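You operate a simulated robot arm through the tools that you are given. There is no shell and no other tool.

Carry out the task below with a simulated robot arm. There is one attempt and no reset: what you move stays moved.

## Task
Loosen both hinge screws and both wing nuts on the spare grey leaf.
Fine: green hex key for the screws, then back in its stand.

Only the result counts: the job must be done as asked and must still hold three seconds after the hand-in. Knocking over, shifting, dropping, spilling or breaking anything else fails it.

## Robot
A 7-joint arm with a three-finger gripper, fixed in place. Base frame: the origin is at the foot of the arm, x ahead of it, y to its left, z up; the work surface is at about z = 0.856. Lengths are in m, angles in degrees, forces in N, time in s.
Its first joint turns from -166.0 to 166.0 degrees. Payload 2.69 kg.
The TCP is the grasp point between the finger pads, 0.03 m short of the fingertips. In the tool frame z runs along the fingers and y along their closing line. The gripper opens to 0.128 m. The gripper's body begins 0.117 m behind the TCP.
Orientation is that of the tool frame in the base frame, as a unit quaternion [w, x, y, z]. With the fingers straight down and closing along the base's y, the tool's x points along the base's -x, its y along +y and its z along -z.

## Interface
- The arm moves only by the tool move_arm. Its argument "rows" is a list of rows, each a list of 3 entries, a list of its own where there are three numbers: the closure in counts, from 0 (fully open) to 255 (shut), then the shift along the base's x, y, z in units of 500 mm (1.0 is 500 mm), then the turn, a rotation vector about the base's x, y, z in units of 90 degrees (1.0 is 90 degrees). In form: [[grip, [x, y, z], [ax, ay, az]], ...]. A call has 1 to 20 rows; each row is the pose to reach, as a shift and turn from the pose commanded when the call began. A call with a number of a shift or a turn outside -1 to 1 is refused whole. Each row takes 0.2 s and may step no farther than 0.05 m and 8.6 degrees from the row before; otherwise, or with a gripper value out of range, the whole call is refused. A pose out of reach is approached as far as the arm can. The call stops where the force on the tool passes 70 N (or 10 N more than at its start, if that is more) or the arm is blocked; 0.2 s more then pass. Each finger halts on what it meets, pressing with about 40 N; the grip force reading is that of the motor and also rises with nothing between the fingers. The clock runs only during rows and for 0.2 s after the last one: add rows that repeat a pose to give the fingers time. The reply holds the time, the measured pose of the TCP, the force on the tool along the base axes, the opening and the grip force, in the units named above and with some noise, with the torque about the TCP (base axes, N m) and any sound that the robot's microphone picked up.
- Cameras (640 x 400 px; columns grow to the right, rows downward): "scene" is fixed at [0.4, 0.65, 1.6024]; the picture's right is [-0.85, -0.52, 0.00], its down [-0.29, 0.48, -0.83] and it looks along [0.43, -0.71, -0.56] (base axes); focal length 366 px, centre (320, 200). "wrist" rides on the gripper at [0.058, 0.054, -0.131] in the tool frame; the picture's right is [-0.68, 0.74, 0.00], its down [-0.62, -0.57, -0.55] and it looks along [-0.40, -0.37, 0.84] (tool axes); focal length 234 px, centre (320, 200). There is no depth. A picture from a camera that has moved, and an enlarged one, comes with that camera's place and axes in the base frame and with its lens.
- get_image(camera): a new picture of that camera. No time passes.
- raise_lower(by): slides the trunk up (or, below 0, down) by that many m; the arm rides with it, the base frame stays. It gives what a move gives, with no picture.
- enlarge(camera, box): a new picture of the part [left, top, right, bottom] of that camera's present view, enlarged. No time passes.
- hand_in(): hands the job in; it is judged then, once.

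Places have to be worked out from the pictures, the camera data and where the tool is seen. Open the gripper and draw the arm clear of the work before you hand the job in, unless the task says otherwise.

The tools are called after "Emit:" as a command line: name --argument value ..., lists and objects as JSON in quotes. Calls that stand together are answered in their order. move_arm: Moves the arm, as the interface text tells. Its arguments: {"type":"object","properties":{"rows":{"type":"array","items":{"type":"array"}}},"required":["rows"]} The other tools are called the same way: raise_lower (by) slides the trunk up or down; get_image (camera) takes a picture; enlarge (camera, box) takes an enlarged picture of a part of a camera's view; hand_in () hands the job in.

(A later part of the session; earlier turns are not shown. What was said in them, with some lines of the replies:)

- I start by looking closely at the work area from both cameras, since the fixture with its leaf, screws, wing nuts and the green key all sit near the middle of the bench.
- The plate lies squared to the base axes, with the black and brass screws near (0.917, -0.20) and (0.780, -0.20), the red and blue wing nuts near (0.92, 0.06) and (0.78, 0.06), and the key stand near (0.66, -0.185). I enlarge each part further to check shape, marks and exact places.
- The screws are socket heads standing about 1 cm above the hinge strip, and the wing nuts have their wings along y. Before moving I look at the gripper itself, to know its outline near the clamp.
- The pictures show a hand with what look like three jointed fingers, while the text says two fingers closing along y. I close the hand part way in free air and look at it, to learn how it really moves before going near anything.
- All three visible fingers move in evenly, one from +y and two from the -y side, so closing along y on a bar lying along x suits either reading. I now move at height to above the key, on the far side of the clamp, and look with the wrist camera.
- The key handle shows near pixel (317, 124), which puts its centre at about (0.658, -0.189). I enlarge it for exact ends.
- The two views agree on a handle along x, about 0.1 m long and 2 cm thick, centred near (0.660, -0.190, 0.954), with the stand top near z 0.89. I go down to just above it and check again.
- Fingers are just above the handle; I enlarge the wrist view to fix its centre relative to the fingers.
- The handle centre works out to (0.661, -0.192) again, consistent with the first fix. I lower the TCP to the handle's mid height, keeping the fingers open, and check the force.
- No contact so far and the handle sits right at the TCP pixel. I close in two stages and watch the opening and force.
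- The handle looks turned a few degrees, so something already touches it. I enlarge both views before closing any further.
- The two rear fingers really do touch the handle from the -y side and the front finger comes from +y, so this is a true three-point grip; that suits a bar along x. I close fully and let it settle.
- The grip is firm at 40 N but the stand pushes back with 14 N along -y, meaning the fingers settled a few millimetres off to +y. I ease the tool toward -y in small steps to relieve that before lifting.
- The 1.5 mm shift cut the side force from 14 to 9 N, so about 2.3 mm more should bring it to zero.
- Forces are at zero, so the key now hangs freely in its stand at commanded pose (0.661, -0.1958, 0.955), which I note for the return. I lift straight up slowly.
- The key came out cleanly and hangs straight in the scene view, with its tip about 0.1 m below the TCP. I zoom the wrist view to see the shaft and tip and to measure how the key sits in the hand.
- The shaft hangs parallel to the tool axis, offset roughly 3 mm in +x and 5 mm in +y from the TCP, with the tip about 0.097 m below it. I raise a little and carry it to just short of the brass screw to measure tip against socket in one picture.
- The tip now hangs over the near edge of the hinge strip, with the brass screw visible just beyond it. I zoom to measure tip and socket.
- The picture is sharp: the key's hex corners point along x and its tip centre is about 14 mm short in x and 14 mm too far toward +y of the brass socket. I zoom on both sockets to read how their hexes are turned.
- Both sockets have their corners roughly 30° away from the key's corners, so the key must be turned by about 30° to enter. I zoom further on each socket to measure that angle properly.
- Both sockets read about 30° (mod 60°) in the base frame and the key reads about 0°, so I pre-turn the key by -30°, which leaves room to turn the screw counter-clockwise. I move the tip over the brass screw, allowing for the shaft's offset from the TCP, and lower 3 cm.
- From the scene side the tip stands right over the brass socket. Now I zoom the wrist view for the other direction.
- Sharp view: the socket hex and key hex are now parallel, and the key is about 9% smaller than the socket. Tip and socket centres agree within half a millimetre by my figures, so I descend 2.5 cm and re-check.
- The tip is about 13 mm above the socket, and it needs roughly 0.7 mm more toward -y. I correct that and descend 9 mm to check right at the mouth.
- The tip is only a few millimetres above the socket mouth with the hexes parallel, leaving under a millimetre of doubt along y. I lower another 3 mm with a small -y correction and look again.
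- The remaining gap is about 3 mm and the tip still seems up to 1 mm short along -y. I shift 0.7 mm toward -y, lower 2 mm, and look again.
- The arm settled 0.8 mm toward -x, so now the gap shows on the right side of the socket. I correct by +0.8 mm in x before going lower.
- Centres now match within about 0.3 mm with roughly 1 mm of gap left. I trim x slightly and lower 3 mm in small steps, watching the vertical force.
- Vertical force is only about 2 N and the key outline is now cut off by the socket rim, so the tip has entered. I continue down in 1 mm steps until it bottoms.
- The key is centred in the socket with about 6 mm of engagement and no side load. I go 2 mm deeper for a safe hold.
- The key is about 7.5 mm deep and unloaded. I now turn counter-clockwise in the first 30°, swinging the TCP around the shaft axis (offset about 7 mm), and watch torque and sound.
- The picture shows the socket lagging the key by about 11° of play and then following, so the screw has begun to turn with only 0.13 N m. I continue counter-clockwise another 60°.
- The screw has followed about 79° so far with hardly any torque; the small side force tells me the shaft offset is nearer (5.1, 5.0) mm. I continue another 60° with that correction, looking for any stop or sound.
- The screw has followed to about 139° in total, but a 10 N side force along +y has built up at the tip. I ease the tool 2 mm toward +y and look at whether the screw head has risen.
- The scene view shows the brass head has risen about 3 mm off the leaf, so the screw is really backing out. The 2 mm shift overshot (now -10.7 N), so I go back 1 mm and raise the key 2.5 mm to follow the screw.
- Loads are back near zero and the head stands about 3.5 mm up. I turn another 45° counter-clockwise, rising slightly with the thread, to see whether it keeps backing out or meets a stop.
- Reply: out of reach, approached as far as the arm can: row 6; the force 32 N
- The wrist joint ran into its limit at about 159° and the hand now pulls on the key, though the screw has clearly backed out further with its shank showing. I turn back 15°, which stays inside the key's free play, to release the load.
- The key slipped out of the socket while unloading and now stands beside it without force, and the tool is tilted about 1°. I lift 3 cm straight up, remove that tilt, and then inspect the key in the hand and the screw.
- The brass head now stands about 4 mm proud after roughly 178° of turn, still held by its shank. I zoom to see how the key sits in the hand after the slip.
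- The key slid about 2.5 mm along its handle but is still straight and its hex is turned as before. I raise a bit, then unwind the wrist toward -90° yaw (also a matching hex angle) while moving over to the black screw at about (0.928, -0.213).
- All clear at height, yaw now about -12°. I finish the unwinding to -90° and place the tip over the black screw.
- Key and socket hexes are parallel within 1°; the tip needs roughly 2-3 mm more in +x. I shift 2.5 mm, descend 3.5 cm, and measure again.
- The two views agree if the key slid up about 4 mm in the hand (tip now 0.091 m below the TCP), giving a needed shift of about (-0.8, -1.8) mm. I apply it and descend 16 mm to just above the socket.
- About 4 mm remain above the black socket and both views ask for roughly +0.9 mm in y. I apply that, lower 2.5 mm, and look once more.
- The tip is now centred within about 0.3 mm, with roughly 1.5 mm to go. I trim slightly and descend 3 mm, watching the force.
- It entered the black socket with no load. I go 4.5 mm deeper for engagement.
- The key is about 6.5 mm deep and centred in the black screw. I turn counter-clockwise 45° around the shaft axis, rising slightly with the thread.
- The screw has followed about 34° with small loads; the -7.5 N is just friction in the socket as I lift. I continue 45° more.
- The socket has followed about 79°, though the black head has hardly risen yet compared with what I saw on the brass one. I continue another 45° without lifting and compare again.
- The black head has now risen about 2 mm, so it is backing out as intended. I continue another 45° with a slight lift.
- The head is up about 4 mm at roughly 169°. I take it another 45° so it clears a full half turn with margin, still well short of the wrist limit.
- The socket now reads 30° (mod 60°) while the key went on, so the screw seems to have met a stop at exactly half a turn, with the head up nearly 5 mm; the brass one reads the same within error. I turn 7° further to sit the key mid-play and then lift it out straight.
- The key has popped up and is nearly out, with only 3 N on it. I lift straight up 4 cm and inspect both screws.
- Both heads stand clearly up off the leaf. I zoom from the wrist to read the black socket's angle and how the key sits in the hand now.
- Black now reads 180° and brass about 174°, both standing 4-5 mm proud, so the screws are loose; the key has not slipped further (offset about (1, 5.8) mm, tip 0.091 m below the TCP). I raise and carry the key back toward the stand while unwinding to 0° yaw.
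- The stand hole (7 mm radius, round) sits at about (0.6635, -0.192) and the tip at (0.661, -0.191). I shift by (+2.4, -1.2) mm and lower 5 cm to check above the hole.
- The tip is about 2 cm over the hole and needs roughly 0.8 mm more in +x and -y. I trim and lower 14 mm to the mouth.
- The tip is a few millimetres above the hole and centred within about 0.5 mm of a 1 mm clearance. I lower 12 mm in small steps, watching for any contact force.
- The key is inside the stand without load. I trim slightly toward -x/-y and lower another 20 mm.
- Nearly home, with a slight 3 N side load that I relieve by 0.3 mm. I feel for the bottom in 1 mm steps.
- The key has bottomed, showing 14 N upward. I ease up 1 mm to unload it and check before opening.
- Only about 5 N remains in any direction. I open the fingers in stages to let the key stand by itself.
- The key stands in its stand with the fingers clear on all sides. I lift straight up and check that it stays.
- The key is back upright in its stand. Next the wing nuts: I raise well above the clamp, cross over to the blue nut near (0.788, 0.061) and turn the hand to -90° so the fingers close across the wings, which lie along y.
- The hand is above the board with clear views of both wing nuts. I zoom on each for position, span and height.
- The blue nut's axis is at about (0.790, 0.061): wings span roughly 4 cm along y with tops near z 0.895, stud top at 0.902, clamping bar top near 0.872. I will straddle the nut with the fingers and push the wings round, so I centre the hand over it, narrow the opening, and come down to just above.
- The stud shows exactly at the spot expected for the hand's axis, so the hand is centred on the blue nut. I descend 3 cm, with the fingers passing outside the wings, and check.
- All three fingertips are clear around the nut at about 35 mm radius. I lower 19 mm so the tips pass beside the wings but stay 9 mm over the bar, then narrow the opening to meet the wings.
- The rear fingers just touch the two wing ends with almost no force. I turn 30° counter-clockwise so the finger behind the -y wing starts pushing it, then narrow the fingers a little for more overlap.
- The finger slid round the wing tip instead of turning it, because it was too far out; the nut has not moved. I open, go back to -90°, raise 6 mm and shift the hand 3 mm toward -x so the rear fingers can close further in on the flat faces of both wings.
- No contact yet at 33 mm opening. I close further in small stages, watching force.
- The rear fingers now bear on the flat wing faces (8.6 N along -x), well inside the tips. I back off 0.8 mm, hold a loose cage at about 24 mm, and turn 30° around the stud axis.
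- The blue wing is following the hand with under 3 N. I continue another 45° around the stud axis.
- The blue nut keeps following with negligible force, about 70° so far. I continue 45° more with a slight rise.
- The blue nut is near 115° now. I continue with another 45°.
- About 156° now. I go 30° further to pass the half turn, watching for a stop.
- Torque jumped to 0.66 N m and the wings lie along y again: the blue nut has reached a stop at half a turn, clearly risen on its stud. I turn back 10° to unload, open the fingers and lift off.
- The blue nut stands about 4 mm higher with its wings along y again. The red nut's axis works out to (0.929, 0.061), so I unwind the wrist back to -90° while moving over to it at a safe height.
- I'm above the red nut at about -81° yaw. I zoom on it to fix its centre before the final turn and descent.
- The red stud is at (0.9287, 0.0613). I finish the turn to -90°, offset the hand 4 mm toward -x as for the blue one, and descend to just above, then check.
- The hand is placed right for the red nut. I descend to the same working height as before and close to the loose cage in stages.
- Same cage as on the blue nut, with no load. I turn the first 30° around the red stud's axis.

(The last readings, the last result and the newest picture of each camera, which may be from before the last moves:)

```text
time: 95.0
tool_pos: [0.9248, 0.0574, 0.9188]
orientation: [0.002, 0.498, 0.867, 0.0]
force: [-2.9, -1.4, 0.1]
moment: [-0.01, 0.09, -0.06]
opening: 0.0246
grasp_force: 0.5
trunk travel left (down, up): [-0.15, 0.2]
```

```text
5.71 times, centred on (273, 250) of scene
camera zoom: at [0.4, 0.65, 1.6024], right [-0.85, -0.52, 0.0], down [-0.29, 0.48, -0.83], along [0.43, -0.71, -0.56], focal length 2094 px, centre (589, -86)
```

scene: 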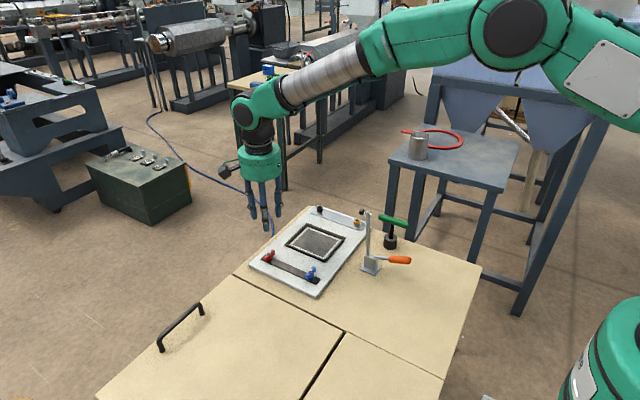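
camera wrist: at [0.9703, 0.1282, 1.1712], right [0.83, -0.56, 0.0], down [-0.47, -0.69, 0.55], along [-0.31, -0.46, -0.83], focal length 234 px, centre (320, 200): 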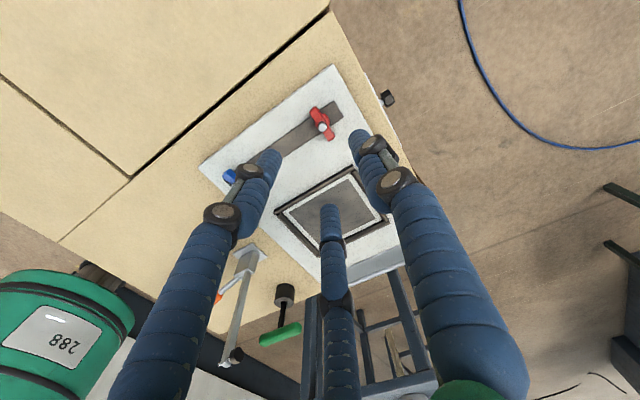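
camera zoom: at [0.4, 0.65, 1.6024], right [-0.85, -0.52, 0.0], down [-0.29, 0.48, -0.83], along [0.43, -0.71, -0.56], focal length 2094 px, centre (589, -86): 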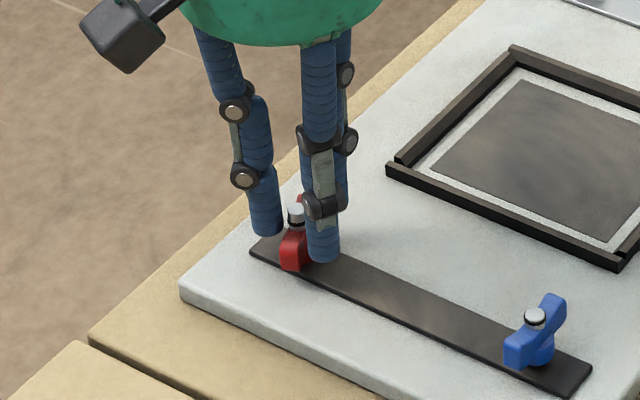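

The red nut follows just like the blue. I continue 45°.

Emit:
move_arm --rows '[[207, [0.0006, -0.0009, 0], [0, 0, 0.0833]], [207, [0.0013, -0.0017, 0], [0, 0, 0.1667]], [207, [0.0022, -0.0025, 0], [0, 0, 0.25]], [207, [0.0031, -0.0031, 0.0003], [0, 0, 0.3333]], [207, [0.0041, -0.0036, 0.0006], [0, 0, 0.4167]], [207, [0.0051, -0.0039, 0.001], [0, 0, 0.5]]]'

Emit:
enlarge --camera "wrist" --box '[250, 110, 390, 230]'

Emit:
enlarge --camera "scene" --box '[235, 215, 311, 285]'

```text
time: 96.4
tool_pos: [0.929, 0.0556, 0.9198]
orientation: [0.002, 0.129, 0.992, 0.0]
force: [-0.5, -1.1, 0.2]
moment: [-0.03, 0.0, 0.01]
opening: 0.0245
grasp_force: 0.4
trunk travel left (down, up): [-0.15, 0.2]
```

```text
3.33 times, centred on (320, 170) of wrist
camera zoom: at [0.8844, 0.1231, 1.049], right [0.84, 0.54, 0.0], down [0.45, -0.7, 0.55], along [0.3, -0.46, -0.83], focal length 781 px, centre (320, 300)
```

zoom: 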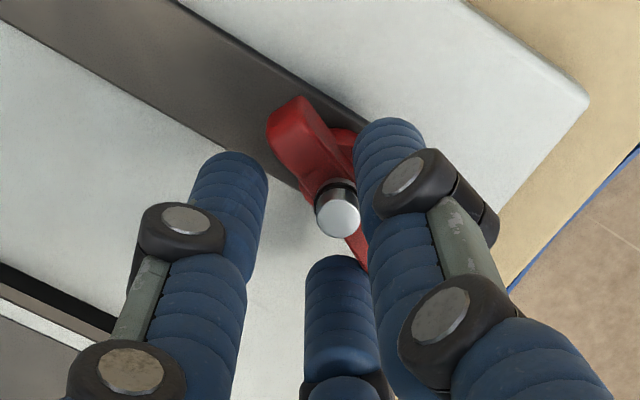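

```text
5.71 times, centred on (273, 250) of scene
camera zoom: at [0.4, 0.65, 1.6024], right [-0.85, -0.52, 0.0], down [-0.29, 0.48, -0.83], along [0.43, -0.71, -0.56], focal length 2094 px, centre (589, -86)
```

zoom: 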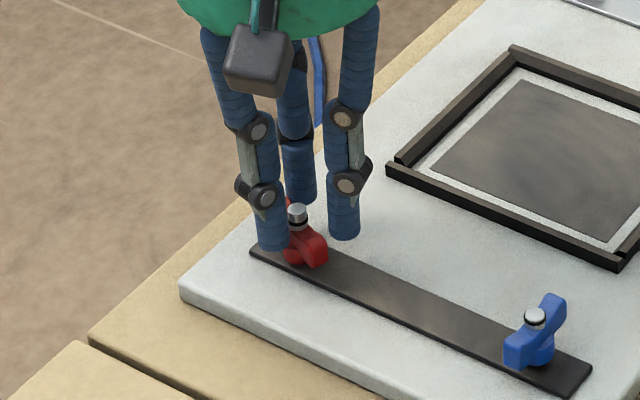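

About 65° so far and force stays near zero. I continue another 45°.

Emit:
move_arm --rows '[[207, [0.0011, -0.0002, 0.0003], [0, 0, 0.0833]], [207, [0.0022, -0.0003, 0.0006], [0, 0, 0.1667]], [207, [0.0033, -0.0002, 0.0009], [0, 0, 0.25]], [207, [0.0043, 0, 0.0012], [0, 0, 0.3333]], [207, [0.0054, 0.0004, 0.0015], [0, 0, 0.4167]], [207, [0.0064, 0.0008, 0.0018], [0, 0, 0.5]]]'

Emit:
enlarge --camera "wrist" --box '[250, 110, 390, 230]'

```text
time: 97.8
tool_pos: [0.9315, 0.0564, 0.9199]
orientation: [0.001, -0.261, 0.965, 0.001]
force: [0.9, -1.5, -0.4]
moment: [-0.01, -0.03, 0.02]
opening: 0.0247
grasp_force: 0.8
trunk travel left (down, up): [-0.15, 0.2]
```

```text
3.33 times, centred on (320, 170) of wrist
camera zoom: at [0.853, 0.0738, 1.0496], right [0.21, 0.98, 0.0], down [0.81, -0.18, 0.55], along [0.54, -0.12, -0.83], focal length 781 px, centre (320, 300)
```

zoom: 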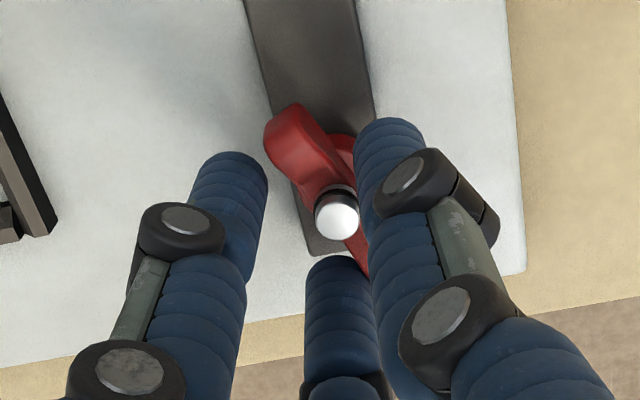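

The red nut is near 113° and still follows freely. I continue the next 45°.

Emit:
move_arm --rows '[[207, [0.0009, 0.0006, 0.0004], [0, 0, 0.0833]], [207, [0.0017, 0.0013, 0.0008], [0, 0, 0.1667]], [207, [0.0025, 0.0022, 0.0012], [0, 0, 0.25]], [207, [0.0031, 0.0031, 0.0016], [0, 0, 0.3333]], [207, [0.0036, 0.0041, 0.002], [0, 0, 0.4167]], [207, [0.0039, 0.0051, 0.0024], [0, 0, 0.5]]]'

Emit:
enlarge --camera "wrist" --box '[250, 110, 390, 230]'

Emit:
enlarge --camera "scene" --box '[235, 215, 311, 285]'

```text
time: 99.2
tool_pos: [0.9337, 0.0597, 0.9218]
orientation: [0.001, -0.61, 0.793, 0.002]
force: [-0.4, 0.5, 0.4]
moment: [-0.03, 0.01, 0.01]
opening: 0.0243
grasp_force: 0.3
trunk travel left (down, up): [-0.15, 0.2]
```

```text
3.33 times, centred on (320, 170) of wrist
camera zoom: at [0.8666, 0.0167, 1.0512], right [-0.54, 0.84, 0.0], down [0.7, 0.45, 0.55], along [0.46, 0.3, -0.83], focal length 781 px, centre (320, 300)
```

zoom: 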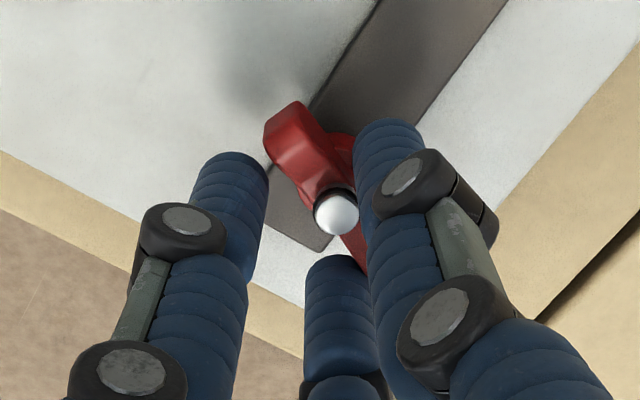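

```text
5.71 times, centred on (273, 250) of scene
camera zoom: at [0.4, 0.65, 1.6024], right [-0.85, -0.52, 0.0], down [-0.29, 0.48, -0.83], along [0.43, -0.71, -0.56], focal length 2094 px, centre (589, -86)
```

zoom: 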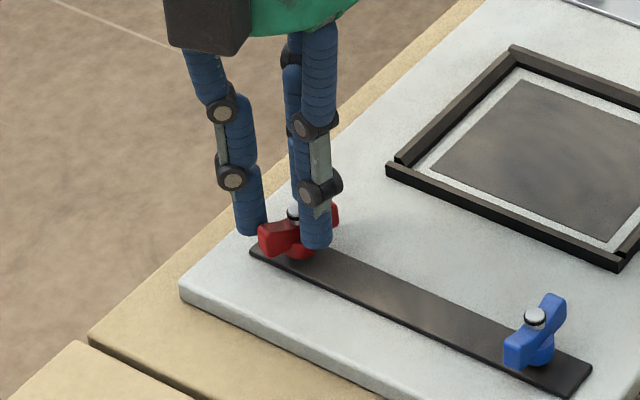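

About 158° now. I take the last 30°, expecting the stop near half a turn as on the blue nut.

Emit:
move_arm --rows '[[207, [0.0002, 0.0011, 0.0003], [0, 0, 0.0833]], [207, [0.0003, 0.0022, 0.0006], [0, 0, 0.1667]], [207, [0.0002, 0.0033, 0.0009], [0, 0, 0.25]], [207, [0, 0.0043, 0.0012], [0, 0, 0.3333]], [207, [0, 0.0043, 0.0012], [0, 0, 0.3333]]]'

Emit:
enlarge --camera "wrist" --box '[250, 110, 390, 230]'

Emit:
enlarge --camera "scene" --box '[235, 215, 311, 285]'

```text
time: 100.4
tool_pos: [0.9363, 0.0606, 0.9232]
orientation: [-0.003, 0.794, -0.608, 0.0]
force: [27.4, -5.8, -4.9]
moment: [-0.37, -0.75, -0.57]
opening: 0.0261
grasp_force: 1.7
trunk travel left (down, up): [-0.15, 0.2]
```

```text
3.33 times, centred on (320, 170) of wrist
camera zoom: at [0.8992, -0.0095, 1.0521], right [-0.89, 0.46, 0.0], down [0.38, 0.74, 0.55], along [0.25, 0.49, -0.83], focal length 781 px, centre (320, 300)
```

zoom: 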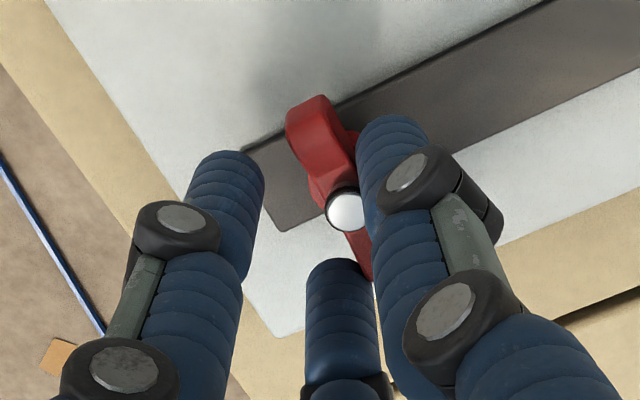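

```text
5.71 times, centred on (273, 250) of scene
camera zoom: at [0.4, 0.65, 1.6024], right [-0.85, -0.52, 0.0], down [-0.29, 0.48, -0.83], along [0.43, -0.71, -0.56], focal length 2094 px, centre (589, -86)
```

zoom: 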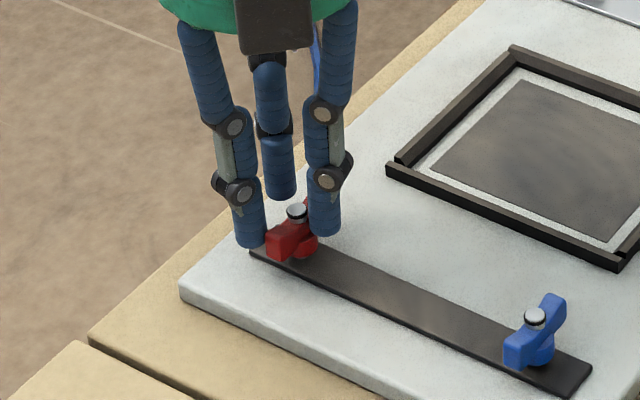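

The stop is reached on the red nut too (27 N, 0.57 N m). I turn back to unload, open, and lift off.

Emit:
move_arm --rows '[[207, [0.0002, -0.0011, 0], [0, 0, -0.0833]], [200, [0.0002, -0.0014, 0], [0, 0, -0.1111]], [180, [0.0002, -0.0014, 0], [0, 0, -0.1111]], [150, [0.0002, -0.0014, 0], [0, 0, -0.1111]], [140, [0.0002, -0.0014, 0], [0, 0, -0.1111]], [140, [0.0002, -0.0014, 0.02], [0, 0, -0.1111]], [140, [0.0002, -0.0014, 0.06], [0, 0, -0.1111]], [140, [0.0002, -0.0014, 0.13], [0, 0, -0.1111]], [140, [0.0002, -0.0014, 0.21], [0, 0, -0.1111]], [140, [0.0002, -0.0014, 0.29], [0, 0, -0.1111]], [140, [0.0002, -0.0014, 0.29], [0, 0, -0.1111]]]'

Emit:
get_image --camera "scene"

Emit:
enlarge --camera "scene" --box '[255, 240, 287, 272]'

Emit:
enlarge --camera "scene" --box '[240, 190, 430, 310]'

```text
time: 102.8
tool_pos: [0.9341, 0.0603, 1.0683]
orientation: [-0.002, 0.738, -0.675, 0.0]
force: [0.3, -0.5, 0.4]
moment: [0.0, -0.04, 0.04]
opening: 0.0576
grasp_force: 0.1
trunk travel left (down, up): [-0.15, 0.2]
```

```text
taken
```

scene: 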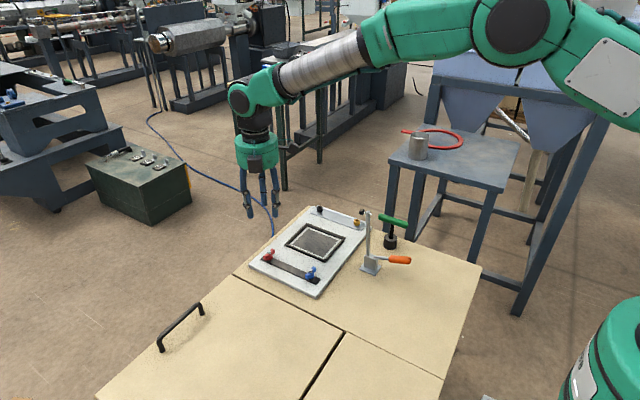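

```text
12.50 times, centred on (271, 256) of scene
camera zoom: at [0.4, 0.65, 1.6024], right [-0.85, -0.52, 0.0], down [-0.29, 0.48, -0.83], along [0.43, -0.71, -0.56], focal length 4581 px, centre (932, -500)
```

zoom: 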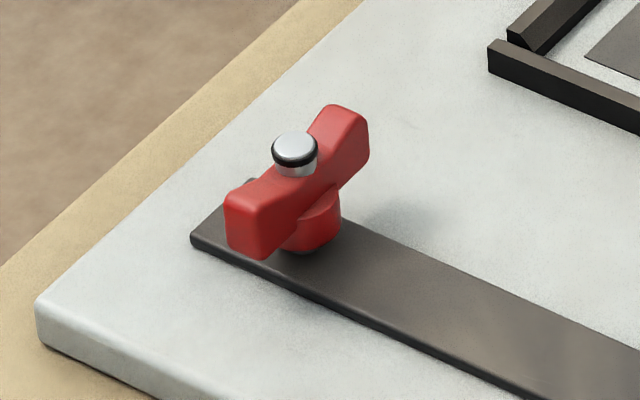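

```text
3.33 times, centred on (335, 250) of scene
camera zoom: at [0.4, 0.65, 1.6024], right [-0.85, -0.52, 0.0], down [-0.29, 0.48, -0.83], along [0.43, -0.71, -0.56], focal length 1222 px, centre (270, 33)
```

zoom: 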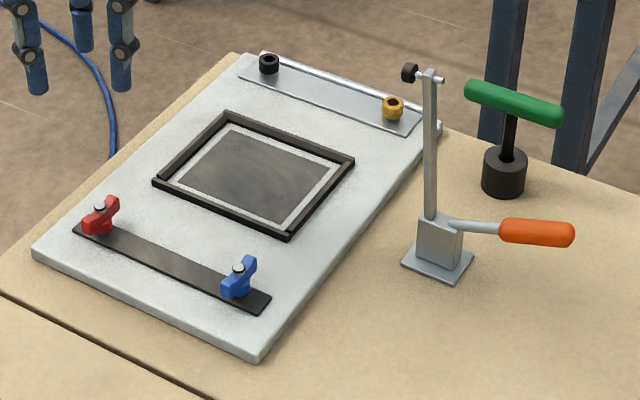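

Both wing nuts stand about 4 mm up at their stops, both screw heads are up nearly 5 mm, the key is in its stand, and the board, clamp and stand are where they started. I open the hand fully and retract high over the bench to near the start pose.

Emit:
move_arm --rows '[[140, [0, 0, 0.07], [0, 0, 0]], [100, [0, 0, 0.15], [0, 0, 0]], [50, [-0.05, 0, 0.22], [0, 0, 0]], [0, [-0.12, 0, 0.27], [0, 0, 0]], [0, [-0.2, 0, 0.3], [0, 0, 0]], [0, [-0.28, -0.02, 0.3], [0, 0, 0]], [0, [-0.36, -0.05, 0.3], [0, 0, 0]], [0, [-0.44, -0.08, 0.3], [0, 0, 0]], [0, [-0.52, -0.11, 0.3], [0, 0, 0]], [0, [-0.6, -0.14, 0.3], [0, 0, 0]], [0, [-0.62, -0.15, 0.3], [0, 0, 0]], [0, [-0.62, -0.15, 0.3], [0, 0, 0]]]'

Emit:
get_image --camera "scene"

Emit:
enlarge --camera "scene" --box '[240, 190, 430, 310]'

Emit:
enlarge --camera "scene" --box '[305, 200, 375, 240]'

```text
time: 105.4
tool_pos: [0.6236, -0.0152, 1.2171]
orientation: [-0.001, 0.738, -0.675, -0.001]
force: [0.6, 0.2, -0.2]
moment: [0.03, 0.01, -0.01]
opening: 0.1281
grasp_force: 0.0
trunk travel left (down, up): [-0.15, 0.2]
```

```text
taken
```

scene: 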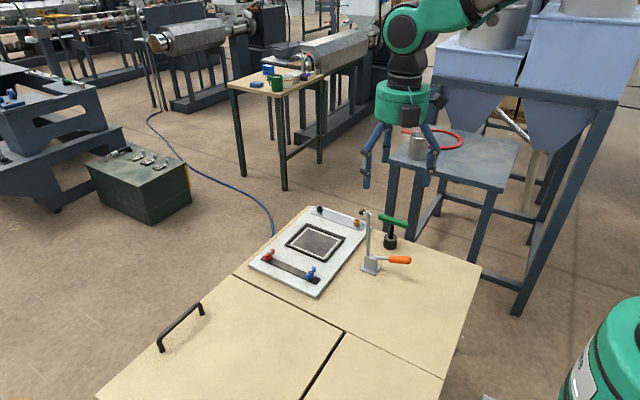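

```text
3.33 times, centred on (335, 250) of scene
camera zoom: at [0.4, 0.65, 1.6024], right [-0.85, -0.52, 0.0], down [-0.29, 0.48, -0.83], along [0.43, -0.71, -0.56], focal length 1222 px, centre (270, 33)
```

zoom: 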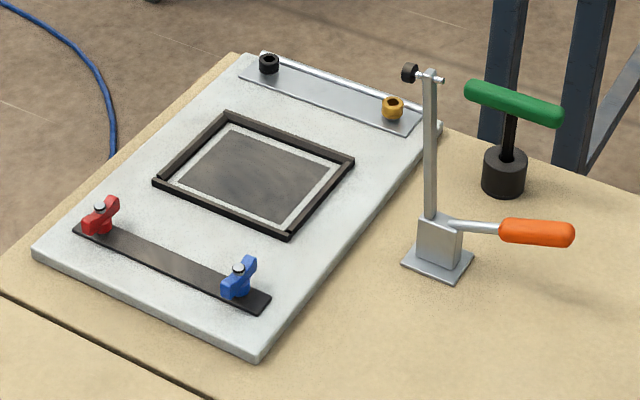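

```text
9.14 times, centred on (340, 220) of scene
camera zoom: at [0.4, 0.65, 1.6024], right [-0.85, -0.52, 0.0], down [-0.29, 0.48, -0.83], along [0.43, -0.71, -0.56], focal length 3351 px, centre (137, 17)
```

zoom: 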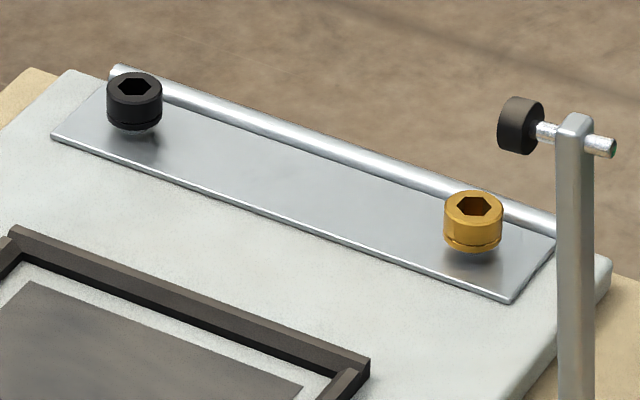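

Compared with the first pictures, both screw heads stand equally raised, both wing nuts are up on their studs, the green key is in its stand, and nothing else has moved. The gripper is open and clear, so I hand the job in.

Emit:
hand_in

```text
The job is handed in.
```

Both hinge screws and both wing nuts on the grey leaf are loosened. The green hex key is back upright in its stand. I've handed the job in.

| Fastener | Turned counter-clockwise | Result |
|---|---|---|
| Black screw | About 180°, where it seemed to reach a stop | Head raised about 5 mm |
| Brass screw | About 175° | Head raised nearly 5 mm |
| Blue wing nut | About 180°, to its stop | Raised about 4 mm |
| Red wing nut | About 180°, to its stop | Raised about 4 mm |

- **Brass screw:** it ended slightly short of a half turn because the robot's wrist reached its limit there. I left it, since the head stands about as high as the black one.
- **Hex key:** it slipped a few millimetres in the fingers while I was turning the brass screw. It was never dropped and is seated in the stand as before.
- **Everything else:** in the final pictures, the board, clamp and stand are where they started. The gripper is open and clear of the bench.
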